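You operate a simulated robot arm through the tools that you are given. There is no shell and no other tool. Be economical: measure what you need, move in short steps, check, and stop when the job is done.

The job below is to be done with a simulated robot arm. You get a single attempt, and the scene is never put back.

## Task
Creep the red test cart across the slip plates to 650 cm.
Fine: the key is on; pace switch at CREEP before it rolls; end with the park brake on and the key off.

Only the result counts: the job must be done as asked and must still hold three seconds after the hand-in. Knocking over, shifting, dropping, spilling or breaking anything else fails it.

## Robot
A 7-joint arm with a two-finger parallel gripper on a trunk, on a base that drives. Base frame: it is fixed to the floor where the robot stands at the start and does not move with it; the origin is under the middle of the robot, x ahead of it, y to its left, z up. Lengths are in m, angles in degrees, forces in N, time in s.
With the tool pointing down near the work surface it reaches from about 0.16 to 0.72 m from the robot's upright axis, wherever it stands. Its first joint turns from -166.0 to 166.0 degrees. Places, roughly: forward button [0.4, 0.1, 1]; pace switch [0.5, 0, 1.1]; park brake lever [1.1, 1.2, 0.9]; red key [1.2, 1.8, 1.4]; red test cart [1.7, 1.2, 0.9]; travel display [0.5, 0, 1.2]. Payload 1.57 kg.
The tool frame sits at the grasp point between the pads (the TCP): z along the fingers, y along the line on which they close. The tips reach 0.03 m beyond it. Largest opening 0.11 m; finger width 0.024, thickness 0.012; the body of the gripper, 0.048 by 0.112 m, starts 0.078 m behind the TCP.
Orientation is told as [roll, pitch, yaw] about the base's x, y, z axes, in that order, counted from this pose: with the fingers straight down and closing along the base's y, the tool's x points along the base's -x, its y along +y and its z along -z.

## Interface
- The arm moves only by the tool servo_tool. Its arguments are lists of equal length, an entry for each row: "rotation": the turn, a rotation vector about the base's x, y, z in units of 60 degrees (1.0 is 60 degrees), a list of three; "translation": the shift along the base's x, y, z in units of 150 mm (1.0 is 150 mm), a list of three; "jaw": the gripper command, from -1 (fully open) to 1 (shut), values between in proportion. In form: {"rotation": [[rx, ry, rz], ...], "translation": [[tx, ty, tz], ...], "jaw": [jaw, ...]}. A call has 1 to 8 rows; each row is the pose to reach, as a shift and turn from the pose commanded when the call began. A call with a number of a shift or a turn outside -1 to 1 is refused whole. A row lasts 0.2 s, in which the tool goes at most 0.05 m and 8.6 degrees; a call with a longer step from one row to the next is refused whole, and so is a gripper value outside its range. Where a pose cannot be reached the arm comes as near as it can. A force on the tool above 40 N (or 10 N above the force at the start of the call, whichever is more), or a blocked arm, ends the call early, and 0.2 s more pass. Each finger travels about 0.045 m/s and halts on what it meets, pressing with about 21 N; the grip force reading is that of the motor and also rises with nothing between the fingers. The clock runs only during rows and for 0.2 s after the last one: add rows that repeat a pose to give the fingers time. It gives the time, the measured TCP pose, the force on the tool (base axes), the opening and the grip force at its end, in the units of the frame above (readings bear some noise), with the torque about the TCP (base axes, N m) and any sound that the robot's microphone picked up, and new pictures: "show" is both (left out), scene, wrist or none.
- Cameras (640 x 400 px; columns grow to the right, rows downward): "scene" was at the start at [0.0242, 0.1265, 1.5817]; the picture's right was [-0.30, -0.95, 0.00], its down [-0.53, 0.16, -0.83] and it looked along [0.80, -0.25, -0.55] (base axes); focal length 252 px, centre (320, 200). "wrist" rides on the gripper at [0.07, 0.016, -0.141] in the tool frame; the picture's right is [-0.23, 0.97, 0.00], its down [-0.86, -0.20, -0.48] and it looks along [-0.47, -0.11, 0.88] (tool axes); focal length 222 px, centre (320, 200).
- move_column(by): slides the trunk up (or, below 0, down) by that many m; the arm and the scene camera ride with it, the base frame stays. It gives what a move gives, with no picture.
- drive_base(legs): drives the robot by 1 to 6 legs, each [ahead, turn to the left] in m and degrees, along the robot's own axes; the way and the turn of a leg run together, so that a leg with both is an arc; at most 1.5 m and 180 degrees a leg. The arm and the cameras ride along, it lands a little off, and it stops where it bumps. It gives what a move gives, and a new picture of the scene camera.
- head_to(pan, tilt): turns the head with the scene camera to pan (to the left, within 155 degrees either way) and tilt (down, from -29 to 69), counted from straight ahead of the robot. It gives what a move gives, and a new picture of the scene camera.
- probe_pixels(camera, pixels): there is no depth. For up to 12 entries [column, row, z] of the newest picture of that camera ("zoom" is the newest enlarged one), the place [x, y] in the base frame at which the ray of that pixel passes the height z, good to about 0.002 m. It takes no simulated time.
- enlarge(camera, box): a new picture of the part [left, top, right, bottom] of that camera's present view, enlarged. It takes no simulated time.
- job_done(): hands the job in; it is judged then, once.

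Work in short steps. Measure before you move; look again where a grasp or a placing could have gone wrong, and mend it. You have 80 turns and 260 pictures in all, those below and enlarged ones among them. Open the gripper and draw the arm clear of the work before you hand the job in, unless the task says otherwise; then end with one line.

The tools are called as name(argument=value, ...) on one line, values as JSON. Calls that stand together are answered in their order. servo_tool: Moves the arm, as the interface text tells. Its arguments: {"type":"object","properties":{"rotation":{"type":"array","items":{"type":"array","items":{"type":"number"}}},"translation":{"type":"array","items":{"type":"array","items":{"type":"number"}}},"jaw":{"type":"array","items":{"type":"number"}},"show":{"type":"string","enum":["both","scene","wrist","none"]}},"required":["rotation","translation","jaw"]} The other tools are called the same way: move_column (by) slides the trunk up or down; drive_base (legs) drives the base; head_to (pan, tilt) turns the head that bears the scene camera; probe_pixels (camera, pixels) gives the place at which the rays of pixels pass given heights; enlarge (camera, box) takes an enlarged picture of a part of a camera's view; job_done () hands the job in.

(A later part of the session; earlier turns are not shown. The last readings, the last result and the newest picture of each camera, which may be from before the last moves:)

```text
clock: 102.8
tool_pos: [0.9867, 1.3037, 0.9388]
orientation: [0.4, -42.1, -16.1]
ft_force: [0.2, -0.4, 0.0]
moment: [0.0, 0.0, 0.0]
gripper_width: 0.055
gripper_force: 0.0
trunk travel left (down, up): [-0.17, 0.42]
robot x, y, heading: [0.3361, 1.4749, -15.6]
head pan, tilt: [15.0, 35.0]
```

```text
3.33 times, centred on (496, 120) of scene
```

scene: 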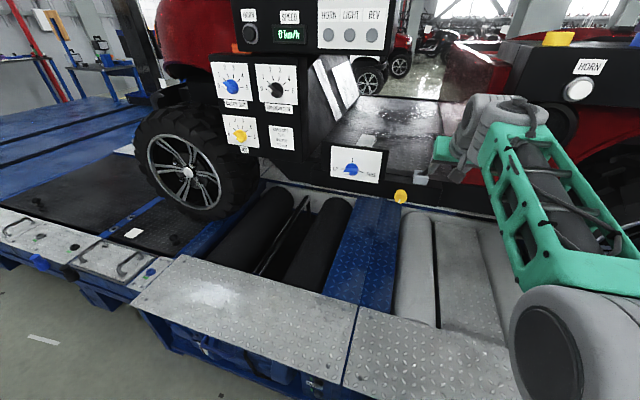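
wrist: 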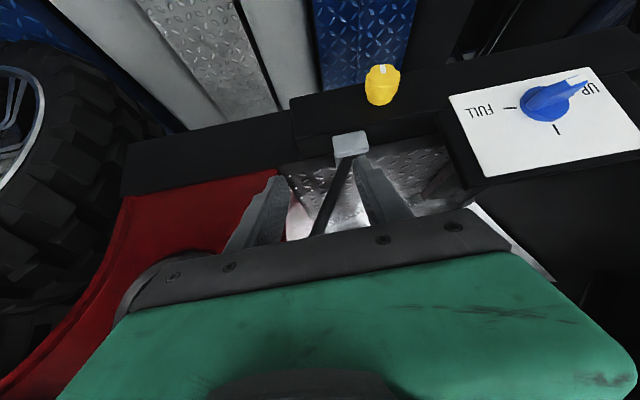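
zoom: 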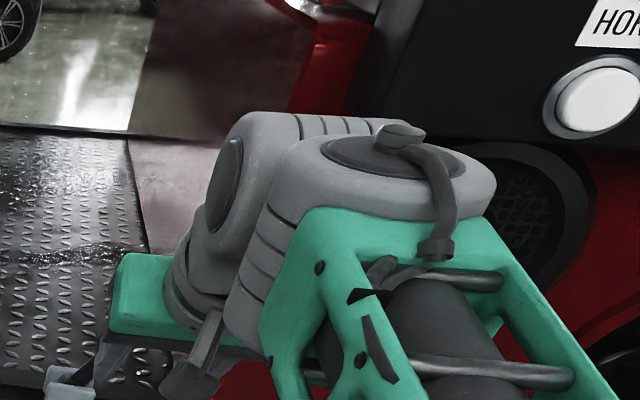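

Lever shaft is centred between the fingers. I'll advance another 0.1 m, raising 10 mm to clear the pivot block.

servo_tool(rotation=[[0, 0, 0], [0, 0, 0], [0, 0, 0], [0, 0, 0]], translation=[[0.2, -0.065, 0.07], [0.42, -0.137, 0.07], [0.64, -0.21, 0.07], [0.64, -0.21, 0.07]], jaw=[0, 0, 0, 0])

enlarge(camera="wrist", box=[220, 90, 420, 215])

enlarge(camera="scene", box=[400, 60, 592, 180])

```text
clock: 103.8
tool_pos: [1.0819, 1.2699, 0.9496]
orientation: [0.4, -42.2, -16.1]
ft_force: [-2.8, -3.5, -0.2]
moment: [-0.02, -0.03, -0.15]
gripper_width: 0.0577
gripper_force: 1.6
trunk travel left (down, up): [-0.17, 0.42]
robot x, y, heading: [0.3316, 1.4715, -15.2]
head pan, tilt: [15.0, 35.0]
```

scene: 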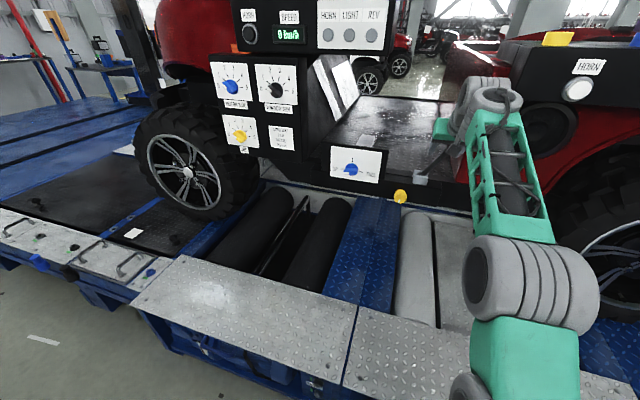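
wrist: 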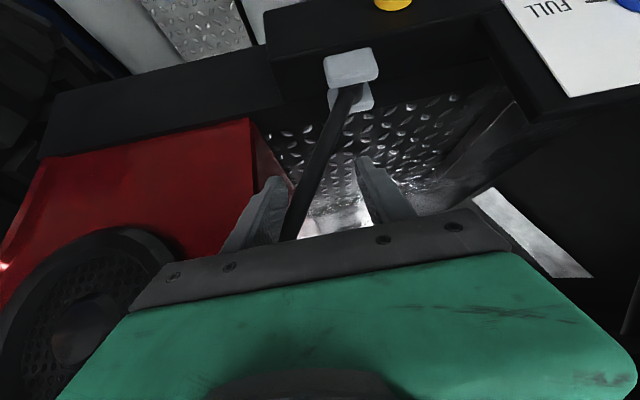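

```text
3.20 times, centred on (320, 152) of wrist
```

zoom: 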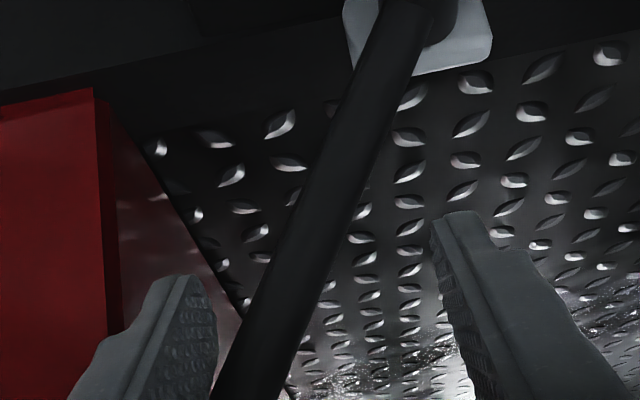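

```text
3.33 times, centred on (496, 120) of scene
```

zoom: 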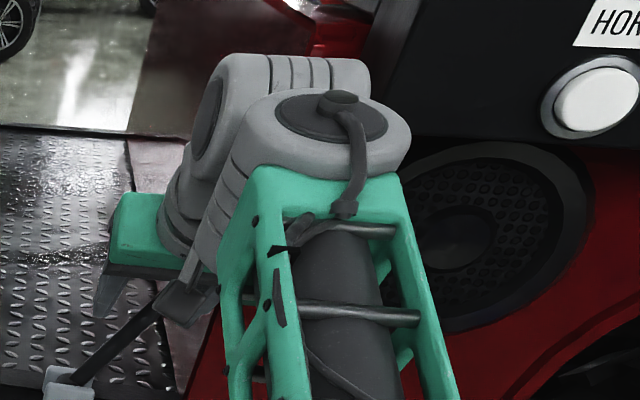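

The rear finger touches the shaft. I'll push the lever forward along the bench in steps.

servo_tool(rotation=[[0, 0, 0], [0, 0, 0], [0, 0, 0], [0, 0, 0], [0, 0, 0]], translation=[[0.062, 0.19, 0], [0.124, 0.38, 0], [0.186, 0.57, 0], [0.24, 0.74, 0], [0.24, 0.74, 0]], jaw=[0, 0, 0, 0, 0])

enlarge(camera="scene", box=[380, 60, 572, 200])

```text
clock: 104.7
tool_pos: [1.1066, 1.3394, 0.9497]
orientation: [0.8, -41.9, -18.3]
ft_force: [-15.6, -21.7, 0.4]
moment: [-0.39, 0.57, -0.68]
gripper_width: 0.0765
gripper_force: 12.8
out of reach, approached as far as the arm can: row 4
trunk travel left (down, up): [-0.17, 0.42]
robot x, y, heading: [0.335, 1.4728, -16.2]
head pan, tilt: [15.0, 35.0]
stopped in row 4: the force on the tool passed its limit at 47 N (the readings are from after the stop); the commanded pose is now the measured one
```

scene: 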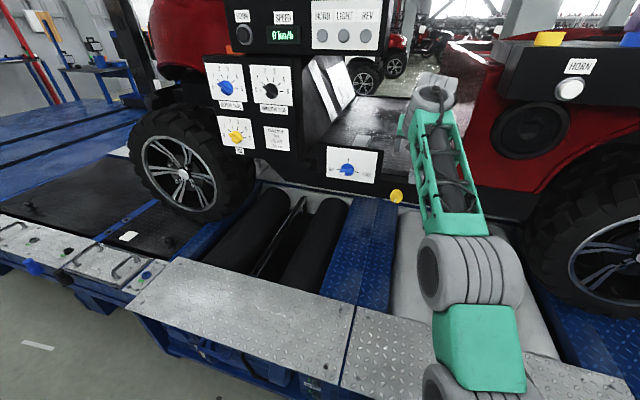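
wrist: 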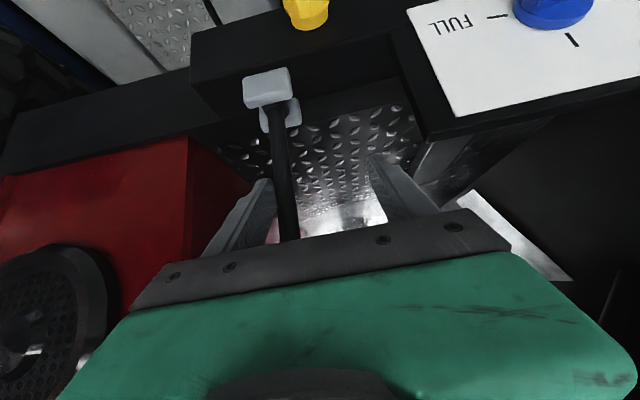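

```text
2.86 times, centred on (476, 130) of scene
```

zoom: 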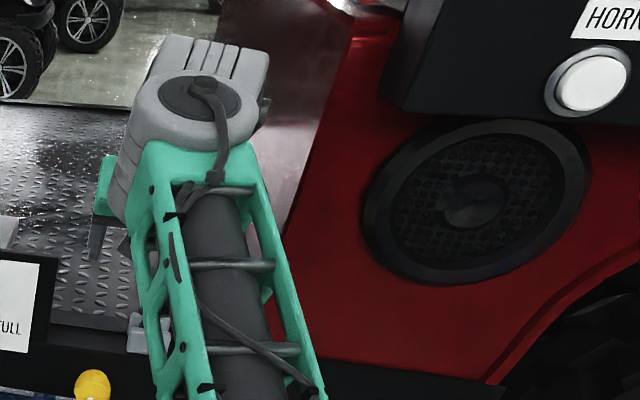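

The lever stopped near vertical with 47 N, which looks like its stop. I'll back off and look at the lever.

servo_tool(rotation=[[0, 0, 0], [0, 0, 0], [0, 0, 0], [0, 0, 0], [0, 0, 0], [0, 0, 0]], translation=[[-0.03, -0.08, 0], [-0.2, -0.03, 0], [-0.45, 0.05, 0.02], [-0.7, 0.13, 0.05], [-0.95, 0.22, 0.05], [-0.95, 0.22, 0.05]], jaw=[0, 0, 0, 0, 0, 0])

enlarge(camera="scene", box=[380, 60, 572, 200])

```text
clock: 106.1
tool_pos: [0.9671, 1.3822, 0.9559]
orientation: [0.6, -41.9, -17.4]
ft_force: [-0.6, -0.6, 0.1]
moment: [0.02, 0.01, 0.02]
gripper_width: 0.0548
gripper_force: 0.1
trunk travel left (down, up): [-0.17, 0.42]
robot x, y, heading: [0.3298, 1.4753, -15.9]
head pan, tilt: [15.0, 35.0]
```

scene: 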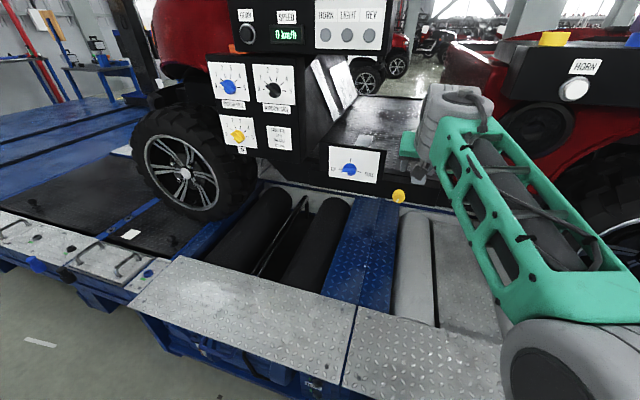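
wrist: 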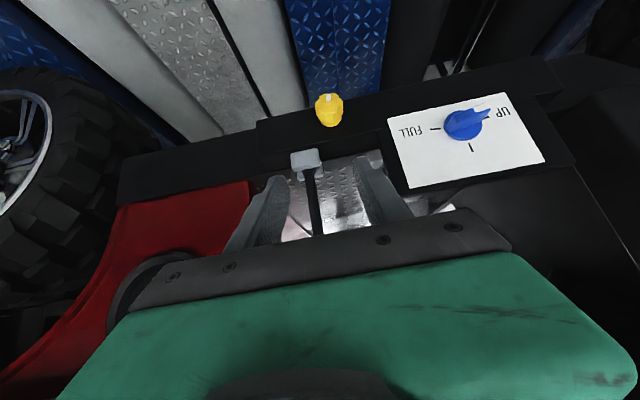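

```text
2.86 times, centred on (476, 130) of scene
```

zoom: 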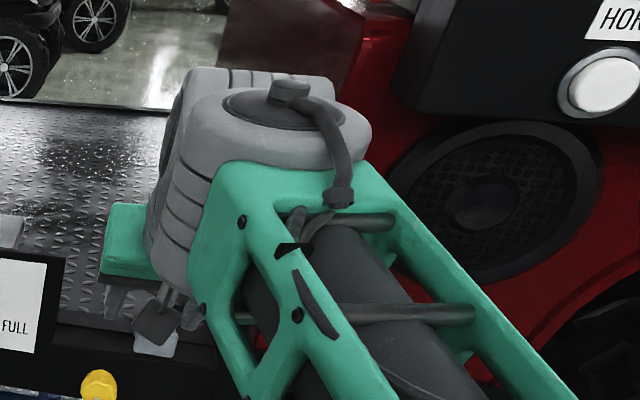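

The lever stays near vertical. I'll drive back to the panel to test FORWARD.

drive_base(legs=[[-0.25, 0], [0, -92], [1.0, 0], [0.57, 0], [0, 90], [0.18, 0]])

move_column(by=0.13)

head_to(pan=15, tilt=35)

```text
clock: 123.8
tool_pos: [0.2931, -0.0833, 0.9559]
orientation: [0.5, -41.0, -19.6]
ft_force: [-11.9, 1.8, 2.8]
moment: [0.0, 0.13, 0.3]
gripper_width: 0.0529
gripper_force: 0.0
trunk travel left (down, up): [-0.17, 0.42]
robot x, y, heading: [-0.3315, 0.034, -18.5]
head pan, tilt: [15.0, 35.0]
stopped in leg 6: the force on the tool passed its limit at 168 N (the readings are from after the stop); the commanded pose is now the measured one
```

scene: 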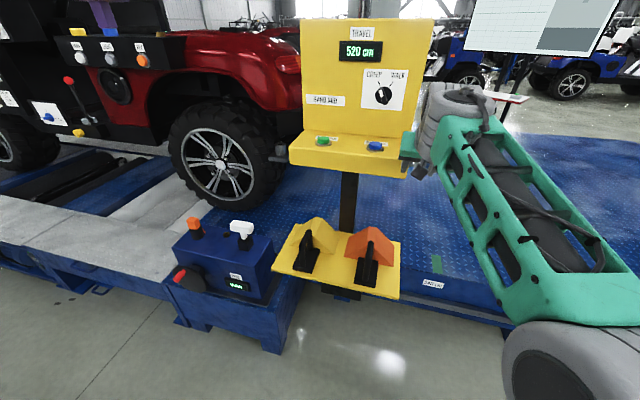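

```text
clock: 125.4
tool_pos: [0.2944, -0.0844, 1.0855]
orientation: [0.4, -41.0, -19.6]
ft_force: [0.0, 0.2, -0.6]
moment: [0.01, 0.03, 0.01]
gripper_width: 0.055
gripper_force: 0.1
trunk travel left (down, up): [-0.3, 0.29]
robot x, y, heading: [-0.3303, 0.0356, -18.2]
head pan, tilt: [15.0, 35.0]
```

```text
clock: 126.0
tool_pos: [0.295, -0.0837, 1.087]
orientation: [0.5, -41.0, -19.6]
ft_force: [0.5, 0.2, 0.1]
moment: [-0.01, -0.01, -0.02]
gripper_width: 0.0552
gripper_force: 0.1
trunk travel left (down, up): [-0.3, 0.29]
robot x, y, heading: [-0.3286, 0.0339, -18.7]
head pan, tilt: [15.0, 35.0]
```

scene: 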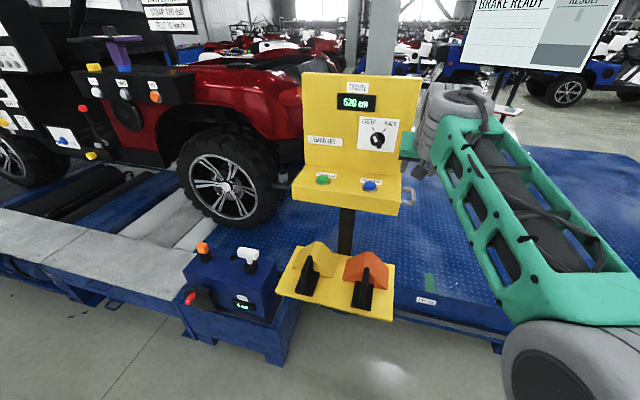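

The gripper bumped the console's front edge while driving; the panel looks unchanged and still reads 520. I'll pull the arm back with the jaw shut, then drive the last 0.13 m.

servo_tool(rotation=[[0, 0, 0], [0, 0, 0], [0, 0, 0], [0, 0, 0], [0, 0, 0]], translation=[[-0.2, 0.1, 0.1], [-0.4, 0.25, 0.2], [-0.5, 0.5, 0.3], [-0.5, 0.7, 0.4], [-0.5, 0.7, 0.4]], jaw=[1, 1, 1, 1, 1], show="none")

drive_base(legs=[[0.12, 0]])

enlarge(camera="scene", box=[270, 70, 462, 230])

```text
clock: 127.2
tool_pos: [0.2211, 0.0217, 1.1449]
orientation: [0.4, -40.9, -19.6]
ft_force: [0.0, -0.1, 0.1]
moment: [0.0, -0.01, -0.02]
gripper_width: 0.0
gripper_force: 21.3
trunk travel left (down, up): [-0.3, 0.29]
robot x, y, heading: [-0.329, 0.0327, -18.6]
head pan, tilt: [15.0, 35.0]
```

```text
clock: 128.4
tool_pos: [0.3351, -0.0181, 1.1441]
orientation: [0.5, -41.0, -19.6]
ft_force: [-0.3, 0.7, -1.5]
moment: [0.01, -0.01, 0.0]
gripper_width: 0.0
gripper_force: 21.0
trunk travel left (down, up): [-0.3, 0.29]
robot x, y, heading: [-0.2186, -0.0034, -18.4]
head pan, tilt: [15.0, 35.0]
```

scene: 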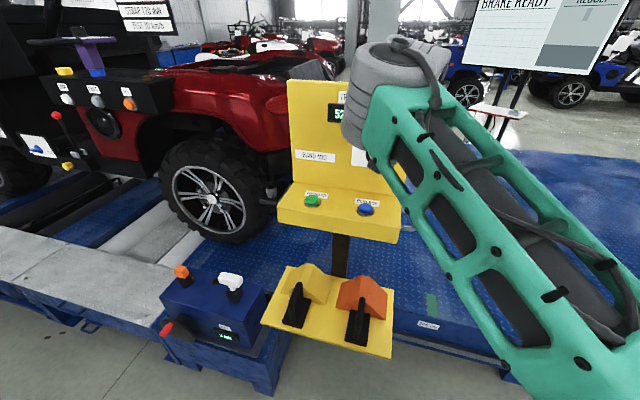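

```text
2.50 times, centred on (366, 150) of scene
```

zoom: 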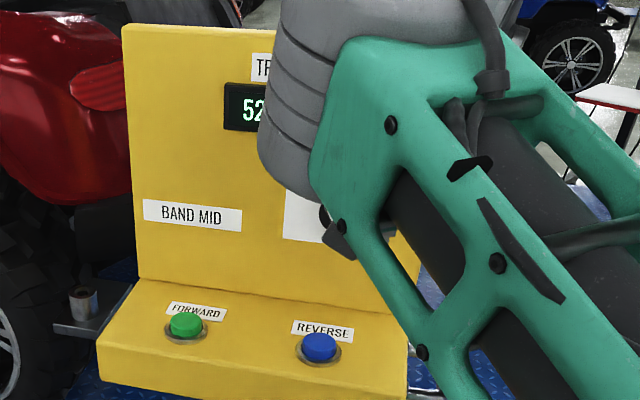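

I'll move back above the FORWARD button.

servo_tool(rotation=[[0, 0, 0], [0, 0, 0], [0, 0, 0], [0, 0, 0], [0, 0, 0], [0, 0, 0], [0, 0, 0]], translation=[[0.15, 0.25, 0], [0.3, 0.5, 0], [0.45, 0.75, 0], [0.65, 1.0, 0], [0.65, 1.0, -0.3], [0.65, 1.0, -0.6], [0.65, 1.0, -0.6]], jaw=[1, 1, 1, 1, 1, 1, 1])

```text
clock: 130.1
tool_pos: [0.4332, 0.1307, 1.0537]
orientation: [0.5, -41.0, -19.6]
ft_force: [0.7, -0.2, 0.2]
moment: [0.07, -0.03, 0.01]
gripper_width: 0.0001
gripper_force: 21.3
out of reach, approached as far as the arm can: row 3, 4, 5
trunk travel left (down, up): [-0.3, 0.29]
robot x, y, heading: [-0.2183, -0.005, -18.3]
head pan, tilt: [15.0, 35.0]
```

scene: 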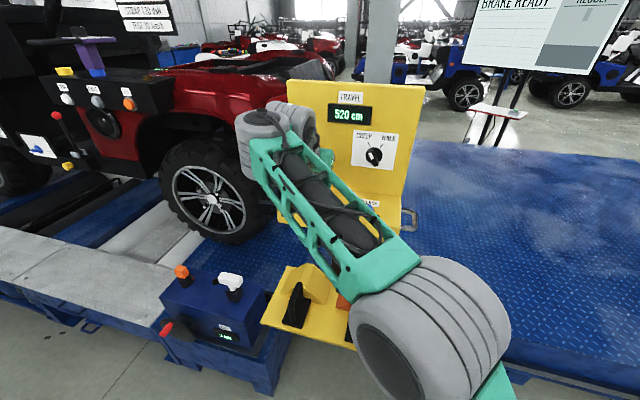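
wrist: 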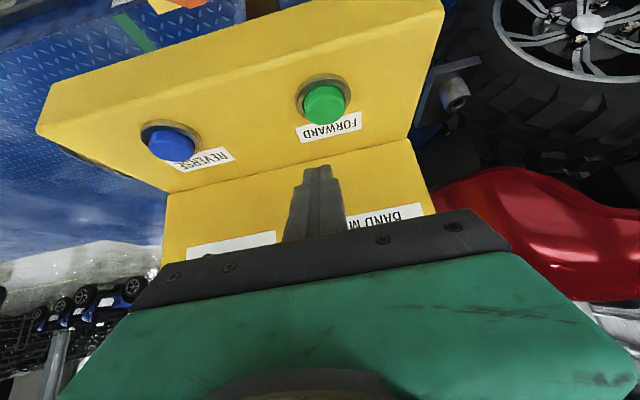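

I'll descend onto the button, hold it briefly, and release within the same call to learn the travel per time.

servo_tool(rotation=[[0, 0, 0], [0, 0, 0], [0, 0, 0], [0, 0, 0], [0, 0, 0]], translation=[[0, 0.07, -0.2], [0, 0.07, -0.34], [0, 0.07, -0.34], [0, 0.07, -0.2], [0, 0.07, -0.2]], jaw=[1, 1, 1, 1, 1], show="scene")

enlarge(camera="scene", box=[310, 80, 420, 180])

```text
clock: 131.2
tool_pos: [0.4344, 0.144, 1.0245]
orientation: [0.4, -41.1, -19.6]
ft_force: [1.0, 1.2, 0.0]
moment: [0.02, 0.0, -0.02]
gripper_width: 0.0
gripper_force: 20.8
trunk travel left (down, up): [-0.3, 0.29]
robot x, y, heading: [-0.2179, -0.0039, -18.4]
head pan, tilt: [15.0, 35.0]
```

scene: 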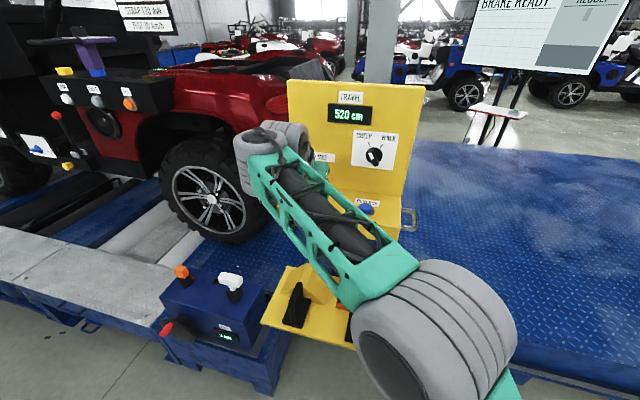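

```text
4.00 times, centred on (365, 130) of scene
```

zoom: 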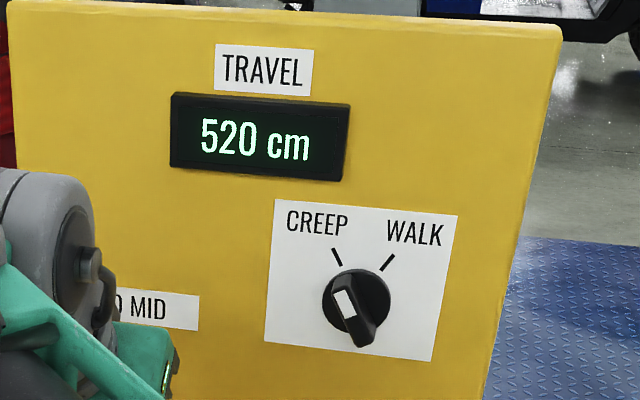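

No click was heard, so it didn't reach. I'll press again with one more row of hold.

servo_tool(rotation=[[0, 0, 0], [0, 0, 0], [0, 0, 0], [0, 0, 0]], translation=[[0, 0, -0.15], [0, 0, -0.16], [0, 0, -0.16], [0, 0, 0]], jaw=[1, 1, 1, 1], show="scene")

enlarge(camera="scene", box=[310, 80, 420, 180])

```text
clock: 132.2
tool_pos: [0.433, 0.1435, 1.0242]
orientation: [0.4, -40.8, -19.6]
ft_force: [-0.1, 0.0, -0.4]
moment: [0.01, 0.03, 0.0]
gripper_width: 0.0001
gripper_force: 21.0
trunk travel left (down, up): [-0.3, 0.29]
robot x, y, heading: [-0.2191, -0.0057, -18.5]
head pan, tilt: [15.0, 35.0]
heard: click
```

scene: 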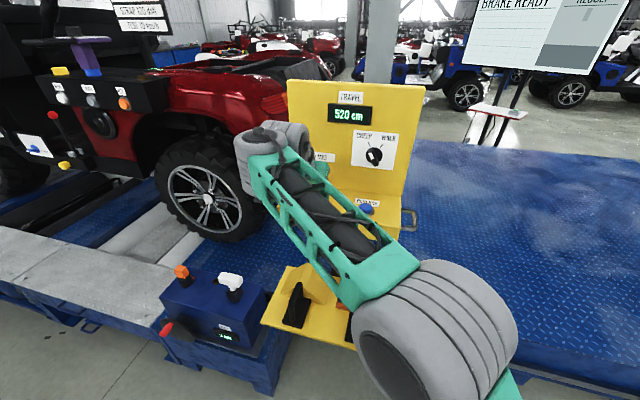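

```text
4.00 times, centred on (365, 130) of scene
```

zoom: 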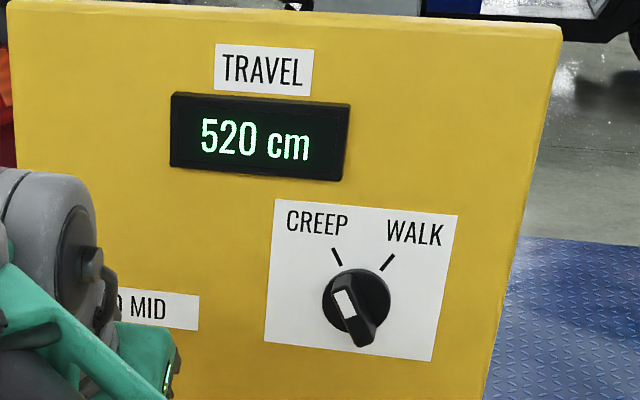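

The cart shifted slightly left (the wheel centre moved from 210 to 205). I'll check whether it keeps rolling.

servo_tool(rotation=[[0, 0, 0]], translation=[[0, 0, 0]], jaw=[1], show="scene")

enlarge(camera="scene", box=[310, 80, 420, 180])

```text
clock: 132.7
tool_pos: [0.4348, 0.1426, 1.0262]
orientation: [0.5, -41.1, -19.6]
ft_force: [-0.3, 0.0, 0.1]
moment: [0.01, 0.02, 0.01]
gripper_width: 0.0002
gripper_force: 20.9
trunk travel left (down, up): [-0.3, 0.29]
robot x, y, heading: [-0.2171, -0.0042, -18.2]
head pan, tilt: [15.0, 35.0]
```

scene: 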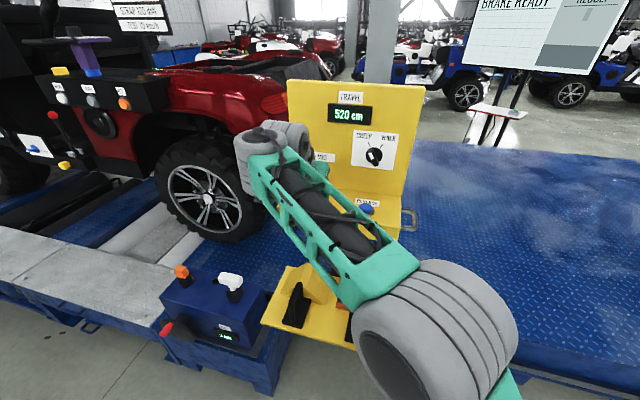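

```text
4.00 times, centred on (365, 130) of scene
```

zoom: 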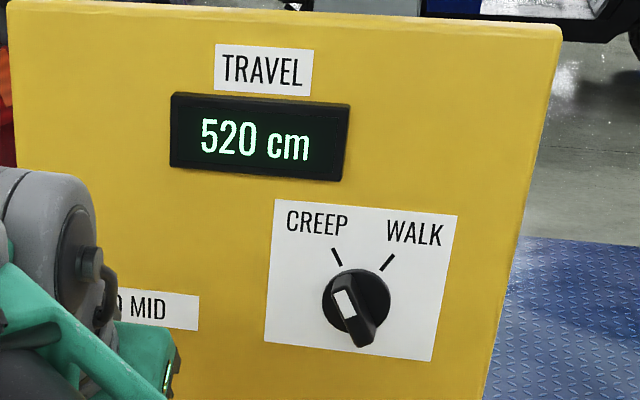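

It stops on release, so the button is hold-to-run. I'll press and hold for several rows and read the display.

servo_tool(rotation=[[0, 0, 0], [0, 0, 0], [0, 0, 0], [0, 0, 0], [0, 0, 0], [0, 0, 0], [0, 0, 0], [0, 0, 0]], translation=[[0, 0, -0.15], [0, 0, -0.17], [0, 0, -0.17], [0, 0, -0.17], [0, 0, -0.17], [0, 0, -0.17], [0, 0, -0.17], [0, 0, -0.17]], jaw=[1, 1, 1, 1, 1, 1, 1, 1], show="scene")

enlarge(camera="scene", box=[310, 80, 420, 180])

```text
clock: 134.4
tool_pos: [0.433, 0.1432, 1.002]
orientation: [0.7, -41.3, -19.6]
ft_force: [6.4, 2.0, 19.3]
moment: [-0.07, -0.42, 0.06]
gripper_width: 0.0
gripper_force: 20.5
trunk travel left (down, up): [-0.3, 0.29]
robot x, y, heading: [-0.2168, -0.0026, -18.3]
head pan, tilt: [15.0, 35.0]
heard: click
```

scene: 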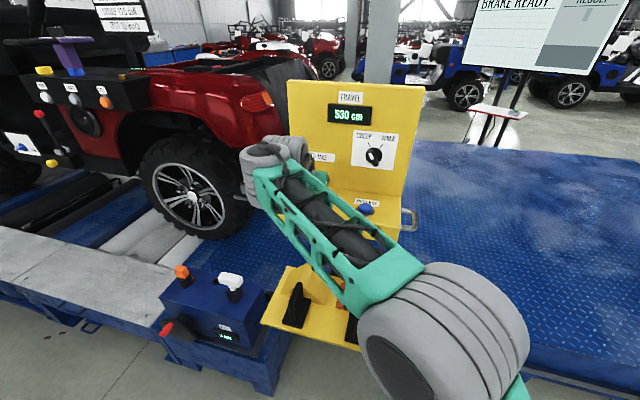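

```text
4.00 times, centred on (365, 130) of scene
```

zoom: 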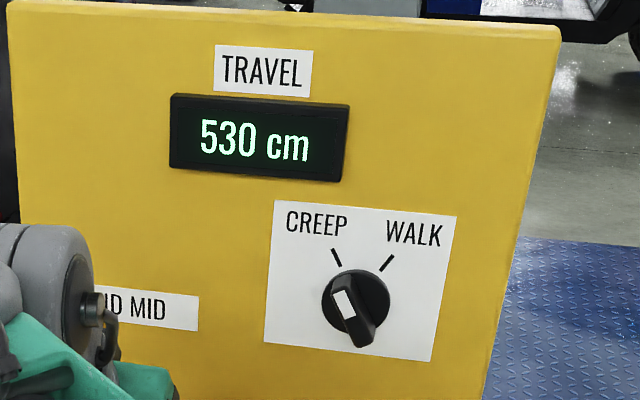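

Display reads 530 and moves at roughly 8 cm/s. I'll keep holding with several chained calls, easing the force slightly.

servo_tool(rotation=[[0, 0, 0], [0, 0, 0], [0, 0, 0], [0, 0, 0], [0, 0, 0], [0, 0, 0], [0, 0, 0], [0, 0, 0]], translation=[[0, 0, 0.005], [0, 0, 0.005], [0, 0, 0.005], [0, 0, 0.005], [0, 0, 0.005], [0, 0, 0.005], [0, 0, 0.005], [0, 0, 0.005]], jaw=[1, 1, 1, 1, 1, 1, 1, 1], show="none")

servo_tool(rotation=[[0, 0, 0], [0, 0, 0], [0, 0, 0], [0, 0, 0], [0, 0, 0], [0, 0, 0], [0, 0, 0], [0, 0, 0]], translation=[[0, 0, 0], [0, 0, 0], [0, 0, 0], [0, 0, 0], [0, 0, 0], [0, 0, 0], [0, 0, 0], [0, 0, 0]], jaw=[1, 1, 1, 1, 1, 1, 1, 1], show="scene")

enlarge(camera="scene", box=[310, 80, 420, 180])

```text
clock: 136.2
tool_pos: [0.4335, 0.1428, 1.0011]
orientation: [0.6, -41.1, -19.7]
ft_force: [6.9, 2.9, 19.5]
moment: [0.01, -0.42, 0.05]
gripper_width: 0.0002
gripper_force: 21.0
trunk travel left (down, up): [-0.3, 0.29]
robot x, y, heading: [-0.2174, -0.0061, -18.4]
head pan, tilt: [15.0, 35.0]
```

```text
clock: 138.1
tool_pos: [0.4331, 0.1424, 0.9995]
orientation: [0.6, -41.1, -19.8]
ft_force: [5.8, 2.1, 20.5]
moment: [-0.07, -0.34, 0.05]
gripper_width: 0.0001
gripper_force: 21.1
trunk travel left (down, up): [-0.3, 0.29]
robot x, y, heading: [-0.2176, -0.0014, -18.1]
head pan, tilt: [15.0, 35.0]
```

scene: 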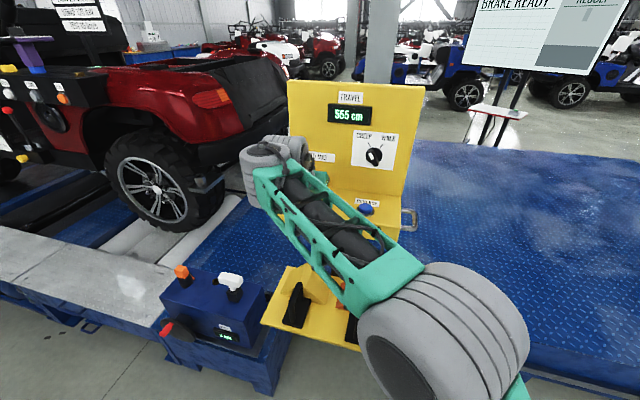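

```text
4.00 times, centred on (365, 130) of scene
```

zoom: 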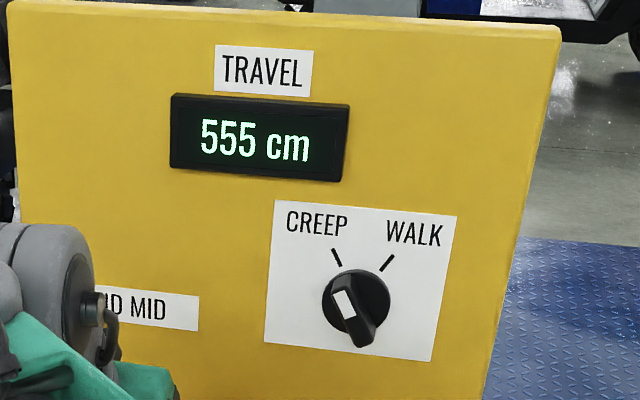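

The display reads 555 with 5 cm steps, about 7 cm/s. I'll hold for four more calls (about 7.3 s).

servo_tool(rotation=[[0, 0, 0], [0, 0, 0], [0, 0, 0], [0, 0, 0], [0, 0, 0], [0, 0, 0], [0, 0, 0], [0, 0, 0]], translation=[[0, 0, 0.005], [0, 0, 0.005], [0, 0, 0.005], [0, 0, 0.005], [0, 0, 0.005], [0, 0, 0.005], [0, 0, 0.005], [0, 0, 0.005]], jaw=[1, 1, 1, 1, 1, 1, 1, 1], show="none")

servo_tool(rotation=[[0, 0, 0], [0, 0, 0], [0, 0, 0], [0, 0, 0], [0, 0, 0], [0, 0, 0], [0, 0, 0], [0, 0, 0]], translation=[[0, 0, 0], [0, 0, 0], [0, 0, 0], [0, 0, 0], [0, 0, 0], [0, 0, 0], [0, 0, 0], [0, 0, 0]], jaw=[1, 1, 1, 1, 1, 1, 1, 1], show="scene")

servo_tool(rotation=[[0, 0, 0], [0, 0, 0], [0, 0, 0], [0, 0, 0], [0, 0, 0], [0, 0, 0], [0, 0, 0], [0, 0, 0]], translation=[[0, 0, 0], [0, 0, 0], [0, 0, 0], [0, 0, 0], [0, 0, 0], [0, 0, 0], [0, 0, 0], [0, 0, 0]], jaw=[1, 1, 1, 1, 1, 1, 1, 1], show="none")

servo_tool(rotation=[[0, 0, 0], [0, 0, 0], [0, 0, 0], [0, 0, 0], [0, 0, 0], [0, 0, 0], [0, 0, 0], [0, 0, 0]], translation=[[0, 0, 0], [0, 0, 0], [0, 0, 0], [0, 0, 0], [0, 0, 0], [0, 0, 0], [0, 0, 0], [0, 0, 0]], jaw=[1, 1, 1, 1, 1, 1, 1, 1], show="scene")

enlarge(camera="scene", box=[310, 80, 420, 180])

```text
clock: 139.8
tool_pos: [0.4322, 0.1427, 1.0022]
orientation: [0.6, -41.1, -19.7]
ft_force: [6.1, -1.8, 17.4]
moment: [-0.12, -0.37, -0.03]
gripper_width: 0.0
gripper_force: 21.0
trunk travel left (down, up): [-0.3, 0.29]
robot x, y, heading: [-0.2128, -0.0031, -18.2]
head pan, tilt: [15.0, 35.0]
```

```text
clock: 141.7
tool_pos: [0.4331, 0.143, 1.0018]
orientation: [0.5, -40.9, -19.7]
ft_force: [3.8, -1.4, 16.1]
moment: [-0.17, -0.31, -0.05]
gripper_width: 0.0
gripper_force: 21.0
trunk travel left (down, up): [-0.3, 0.29]
robot x, y, heading: [-0.2173, -0.0059, -18.4]
head pan, tilt: [15.0, 35.0]
```

scene: 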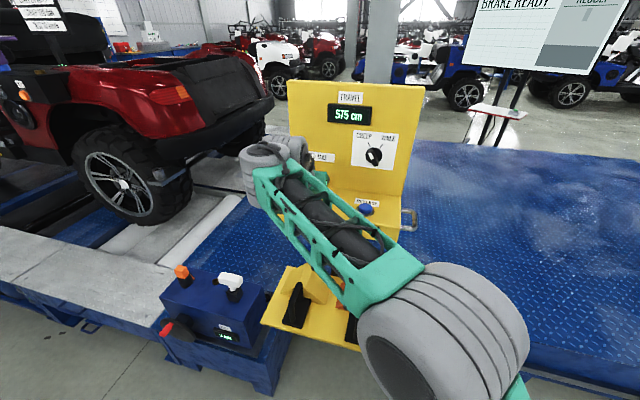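

```text
clock: 143.4
tool_pos: [0.4325, 0.1433, 1.0012]
orientation: [0.6, -41.0, -19.7]
ft_force: [3.1, -3.0, 15.6]
moment: [-0.12, -0.26, -0.02]
gripper_width: 0.0
gripper_force: 21.2
trunk travel left (down, up): [-0.3, 0.29]
robot x, y, heading: [-0.2137, -0.0065, -18.5]
head pan, tilt: [15.0, 35.0]
```

```text
clock: 145.2
tool_pos: [0.4316, 0.1419, 1.0015]
orientation: [0.6, -41.0, -19.7]
ft_force: [2.9, -2.1, 16.1]
moment: [-0.14, -0.23, -0.03]
gripper_width: 0.0
gripper_force: 21.1
trunk travel left (down, up): [-0.3, 0.29]
robot x, y, heading: [-0.2141, -0.0029, -18.3]
head pan, tilt: [15.0, 35.0]
```

scene: 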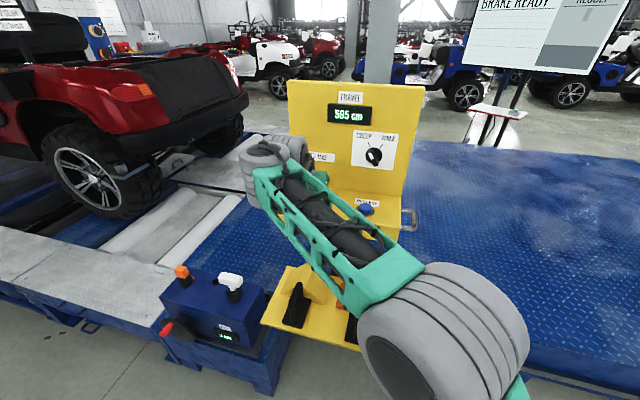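

```text
4.00 times, centred on (365, 130) of scene
```

zoom: 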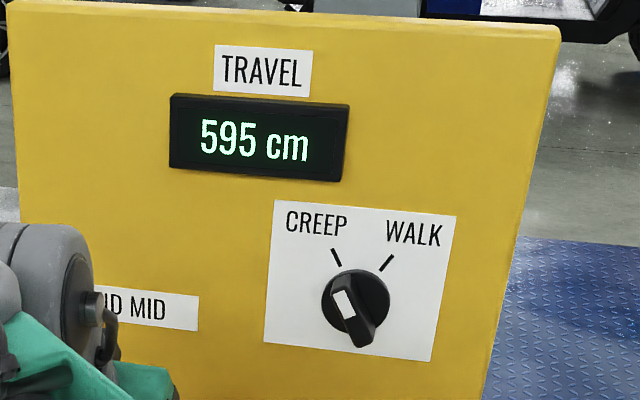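

The rate is about 6 cm/s, and 595 is showing. I'll hold four more calls (about +43 cm), then look.

servo_tool(rotation=[[0, 0, 0], [0, 0, 0], [0, 0, 0], [0, 0, 0], [0, 0, 0], [0, 0, 0], [0, 0, 0], [0, 0, 0]], translation=[[0, 0, 0], [0, 0, 0], [0, 0, 0], [0, 0, 0], [0, 0, 0], [0, 0, 0], [0, 0, 0], [0, 0, 0]], jaw=[1, 1, 1, 1, 1, 1, 1, 1], show="none")

servo_tool(rotation=[[0, 0, 0], [0, 0, 0], [0, 0, 0], [0, 0, 0], [0, 0, 0], [0, 0, 0], [0, 0, 0], [0, 0, 0]], translation=[[0, 0, 0], [0, 0, 0], [0, 0, 0], [0, 0, 0], [0, 0, 0], [0, 0, 0], [0, 0, 0], [0, 0, 0]], jaw=[1, 1, 1, 1, 1, 1, 1, 1], show="none")

enlarge(camera="scene", box=[310, 80, 420, 180])

servo_tool(rotation=[[0, 0, 0], [0, 0, 0], [0, 0, 0], [0, 0, 0], [0, 0, 0], [0, 0, 0], [0, 0, 0], [0, 0, 0]], translation=[[0, 0, 0], [0, 0, 0], [0, 0, 0], [0, 0, 0], [0, 0, 0], [0, 0, 0], [0, 0, 0], [0, 0, 0]], jaw=[1, 1, 1, 1, 1, 1, 1, 1], show="none")

enlarge(camera="scene", box=[310, 80, 420, 180])

servo_tool(rotation=[[0, 0, 0], [0, 0, 0], [0, 0, 0], [0, 0, 0]], translation=[[0, 0, 0], [0, 0, 0], [0, 0, 0], [0, 0, 0]], jaw=[1, 1, 1, 1], show="scene")

enlarge(camera="scene", box=[310, 80, 420, 180])

```text
clock: 147.1
tool_pos: [0.4319, 0.141, 1.0007]
orientation: [0.7, -41.0, -19.6]
ft_force: [1.8, -2.4, 15.4]
moment: [-0.11, -0.19, 0.0]
gripper_width: 0.0
gripper_force: 20.7
trunk travel left (down, up): [-0.3, 0.29]
robot x, y, heading: [-0.2123, -0.0014, -18.1]
head pan, tilt: [15.0, 35.0]
```

```text
clock: 148.8
tool_pos: [0.4317, 0.1423, 1.0027]
orientation: [0.6, -41.0, -19.6]
ft_force: [1.3, -0.4, 14.6]
moment: [-0.11, -0.22, -0.04]
gripper_width: 0.0
gripper_force: 21.5
trunk travel left (down, up): [-0.3, 0.29]
robot x, y, heading: [-0.2149, -0.0059, -18.5]
head pan, tilt: [15.0, 35.0]
```

```text
4.00 times, centred on (365, 130) of scene
```

zoom: 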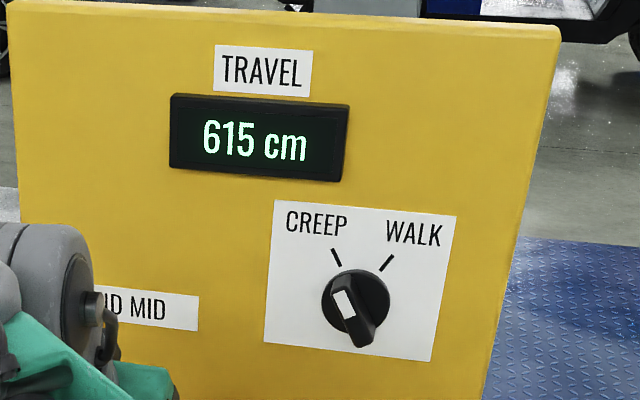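

```text
clock: 150.7
tool_pos: [0.432, 0.1435, 1.0014]
orientation: [0.6, -40.9, -19.6]
ft_force: [1.3, -1.0, 14.6]
moment: [-0.06, -0.19, 0.0]
gripper_width: 0.0
gripper_force: 21.3
trunk travel left (down, up): [-0.3, 0.29]
robot x, y, heading: [-0.2152, -0.0029, -18.1]
head pan, tilt: [15.0, 35.0]
```

```text
4.00 times, centred on (365, 130) of scene
```

zoom: 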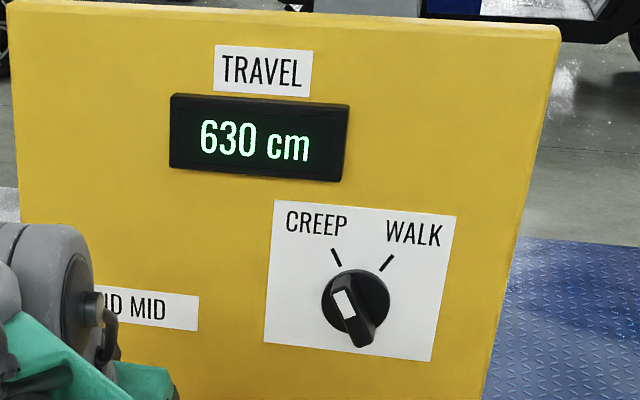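

```text
clock: 151.7
tool_pos: [0.4319, 0.1428, 1.0024]
orientation: [0.6, -40.9, -19.6]
ft_force: [0.9, -0.9, 14.4]
moment: [-0.04, -0.19, -0.02]
gripper_width: 0.0002
gripper_force: 20.6
trunk travel left (down, up): [-0.3, 0.29]
robot x, y, heading: [-0.2172, -0.0056, -18.2]
head pan, tilt: [15.0, 35.0]
```

scene: 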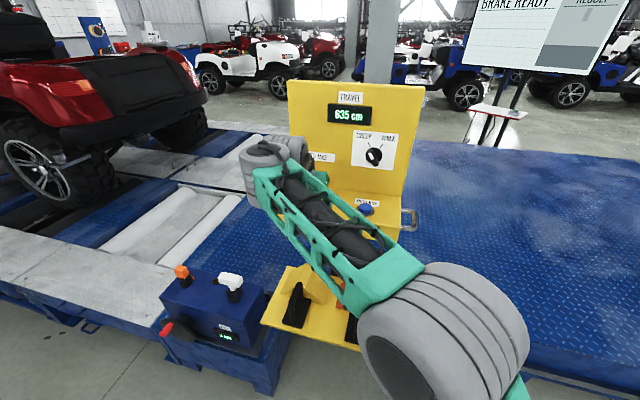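

```text
4.00 times, centred on (365, 130) of scene
```

zoom: 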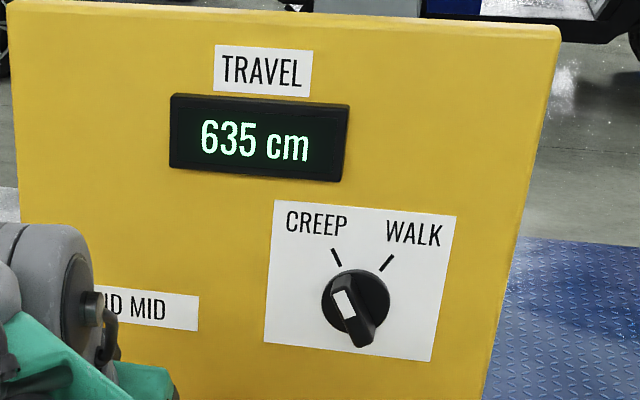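

It's near 634 by fit. I'll hold for 1 s plus two short 0.4 s calls, reading after each to catch the transition.

servo_tool(rotation=[[0, 0, 0], [0, 0, 0], [0, 0, 0], [0, 0, 0]], translation=[[0, 0, 0], [0, 0, 0], [0, 0, 0], [0, 0, 0]], jaw=[1, 1, 1, 1], show="none")

enlarge(camera="scene", box=[310, 80, 420, 180])

servo_tool(rotation=[[0, 0, 0]], translation=[[0, 0, 0]], jaw=[1], show="none")

enlarge(camera="scene", box=[310, 80, 420, 180])

servo_tool(rotation=[[0, 0, 0]], translation=[[0, 0, 0]], jaw=[1], show="none")

enlarge(camera="scene", box=[310, 80, 420, 180])

```text
clock: 152.7
tool_pos: [0.4325, 0.1421, 1.001]
orientation: [0.6, -40.9, -19.7]
ft_force: [0.4, -1.7, 13.6]
moment: [-0.05, -0.14, 0.0]
gripper_width: 0.0
gripper_force: 21.7
trunk travel left (down, up): [-0.3, 0.29]
robot x, y, heading: [-0.215, -0.0043, -18.3]
head pan, tilt: [15.0, 35.0]
```

```text
4.00 times, centred on (365, 130) of scene
```

zoom: 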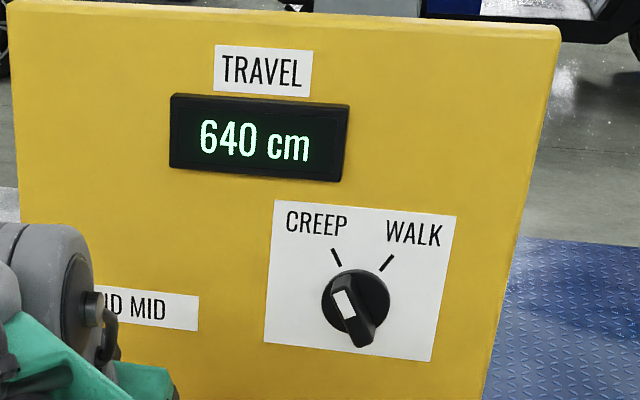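

```text
clock: 153.1
tool_pos: [0.4323, 0.1417, 1.0015]
orientation: [0.6, -40.9, -19.6]
ft_force: [0.3, 0.0, 14.7]
moment: [-0.1, -0.17, 0.04]
gripper_width: 0.0002
gripper_force: 21.4
trunk travel left (down, up): [-0.3, 0.29]
robot x, y, heading: [-0.2137, -0.0044, -18.2]
head pan, tilt: [15.0, 35.0]
```

```text
4.00 times, centred on (365, 130) of scene
```

zoom: 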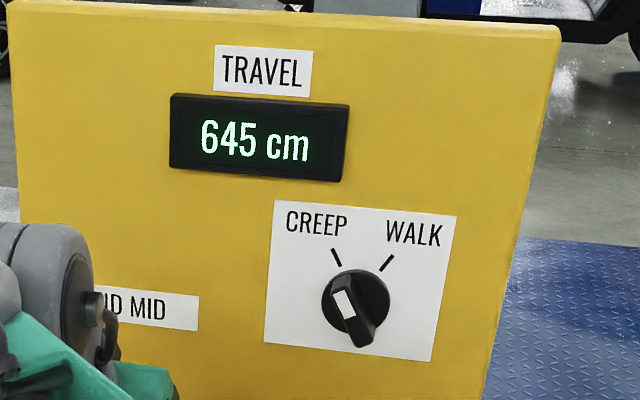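

```text
clock: 153.4
tool_pos: [0.4329, 0.143, 1.002]
orientation: [0.7, -41.0, -19.7]
ft_force: [0.8, -0.4, 15.0]
moment: [-0.05, -0.18, 0.0]
gripper_width: 0.0
gripper_force: 20.6
trunk travel left (down, up): [-0.3, 0.29]
robot x, y, heading: [-0.2153, -0.0052, -18.4]
head pan, tilt: [15.0, 35.0]
```

```text
4.00 times, centred on (365, 130) of scene
```

zoom: 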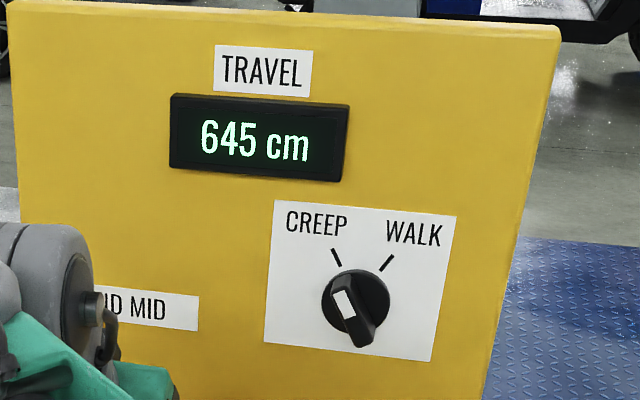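

It's about 645 now. I'll hold 0.2 s more and then lift, to see where it settles including any coast.

servo_tool(rotation=[[0, 0, 0], [0, 0, 0], [0, 0, 0], [0, 0, 0]], translation=[[0, 0, 0], [0, 0, 0.16], [0, 0, 0.16], [0, 0, 0.16]], jaw=[1, 1, 1, 1], show="scene")

enlarge(camera="scene", box=[310, 80, 420, 180])

```text
clock: 154.4
tool_pos: [0.4324, 0.1432, 1.0249]
orientation: [0.5, -40.9, -19.5]
ft_force: [0.0, -0.5, -0.1]
moment: [0.01, -0.01, 0.0]
gripper_width: 0.0
gripper_force: 20.4
trunk travel left (down, up): [-0.3, 0.29]
robot x, y, heading: [-0.2175, -0.0008, -18.4]
head pan, tilt: [15.0, 35.0]
```

scene: 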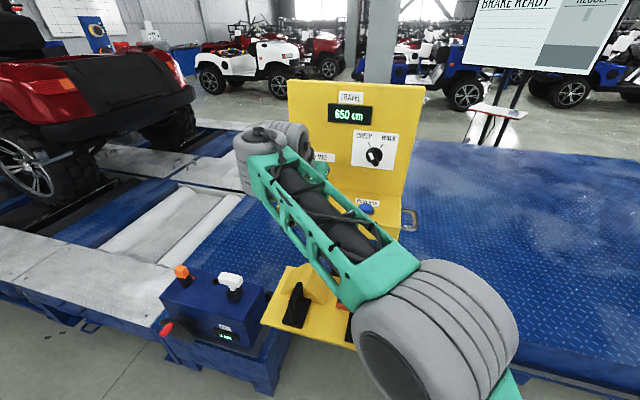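

```text
4.00 times, centred on (365, 130) of scene
```

zoom: 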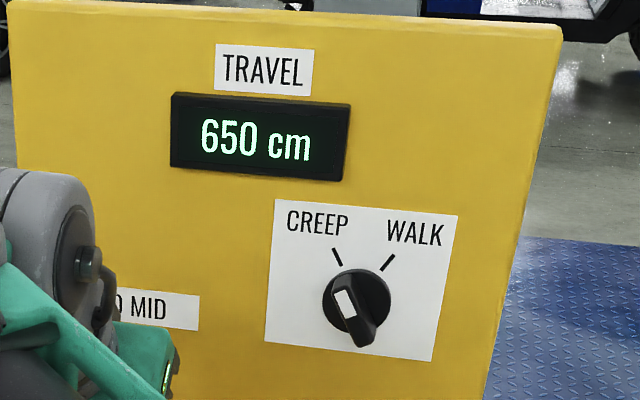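

The display shows 650. The timing suggests the true value is near 648, at the band's lower edge, so I'll give one short tap like the first one (about 2.5 cm) to centre it.

servo_tool(rotation=[[0, 0, 0], [0, 0, 0], [0, 0, 0], [0, 0, 0], [0, 0, 0]], translation=[[0, 0, -0.15], [0, 0, -0.16], [0, 0, 0], [0, 0, 0], [0, 0, 0]], jaw=[1, 1, 1, 1, 1], show="scene")

enlarge(camera="scene", box=[310, 80, 420, 180])

```text
clock: 155.7
tool_pos: [0.4334, 0.1447, 1.0243]
orientation: [0.5, -41.0, -19.5]
ft_force: [0.1, -0.5, -0.4]
moment: [0.03, -0.02, 0.04]
gripper_width: 0.0001
gripper_force: 20.5
trunk travel left (down, up): [-0.3, 0.29]
robot x, y, heading: [-0.2172, -0.0023, -18.3]
head pan, tilt: [15.0, 35.0]
heard: click
```

scene: 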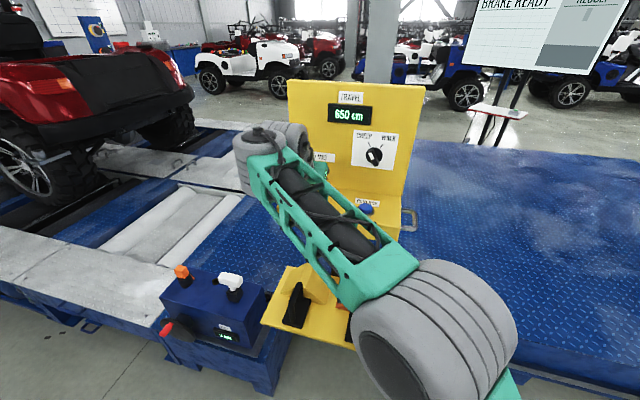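

```text
4.00 times, centred on (365, 130) of scene
```

zoom: 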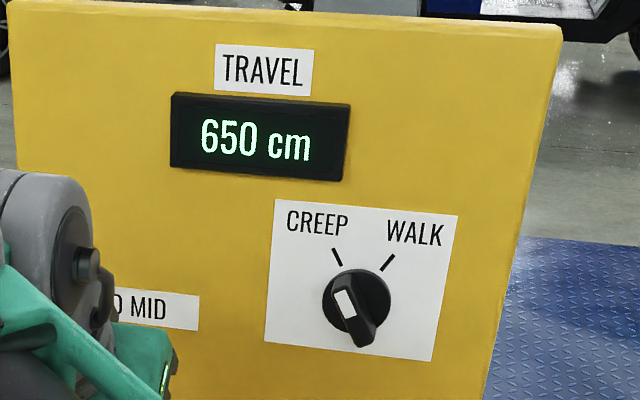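

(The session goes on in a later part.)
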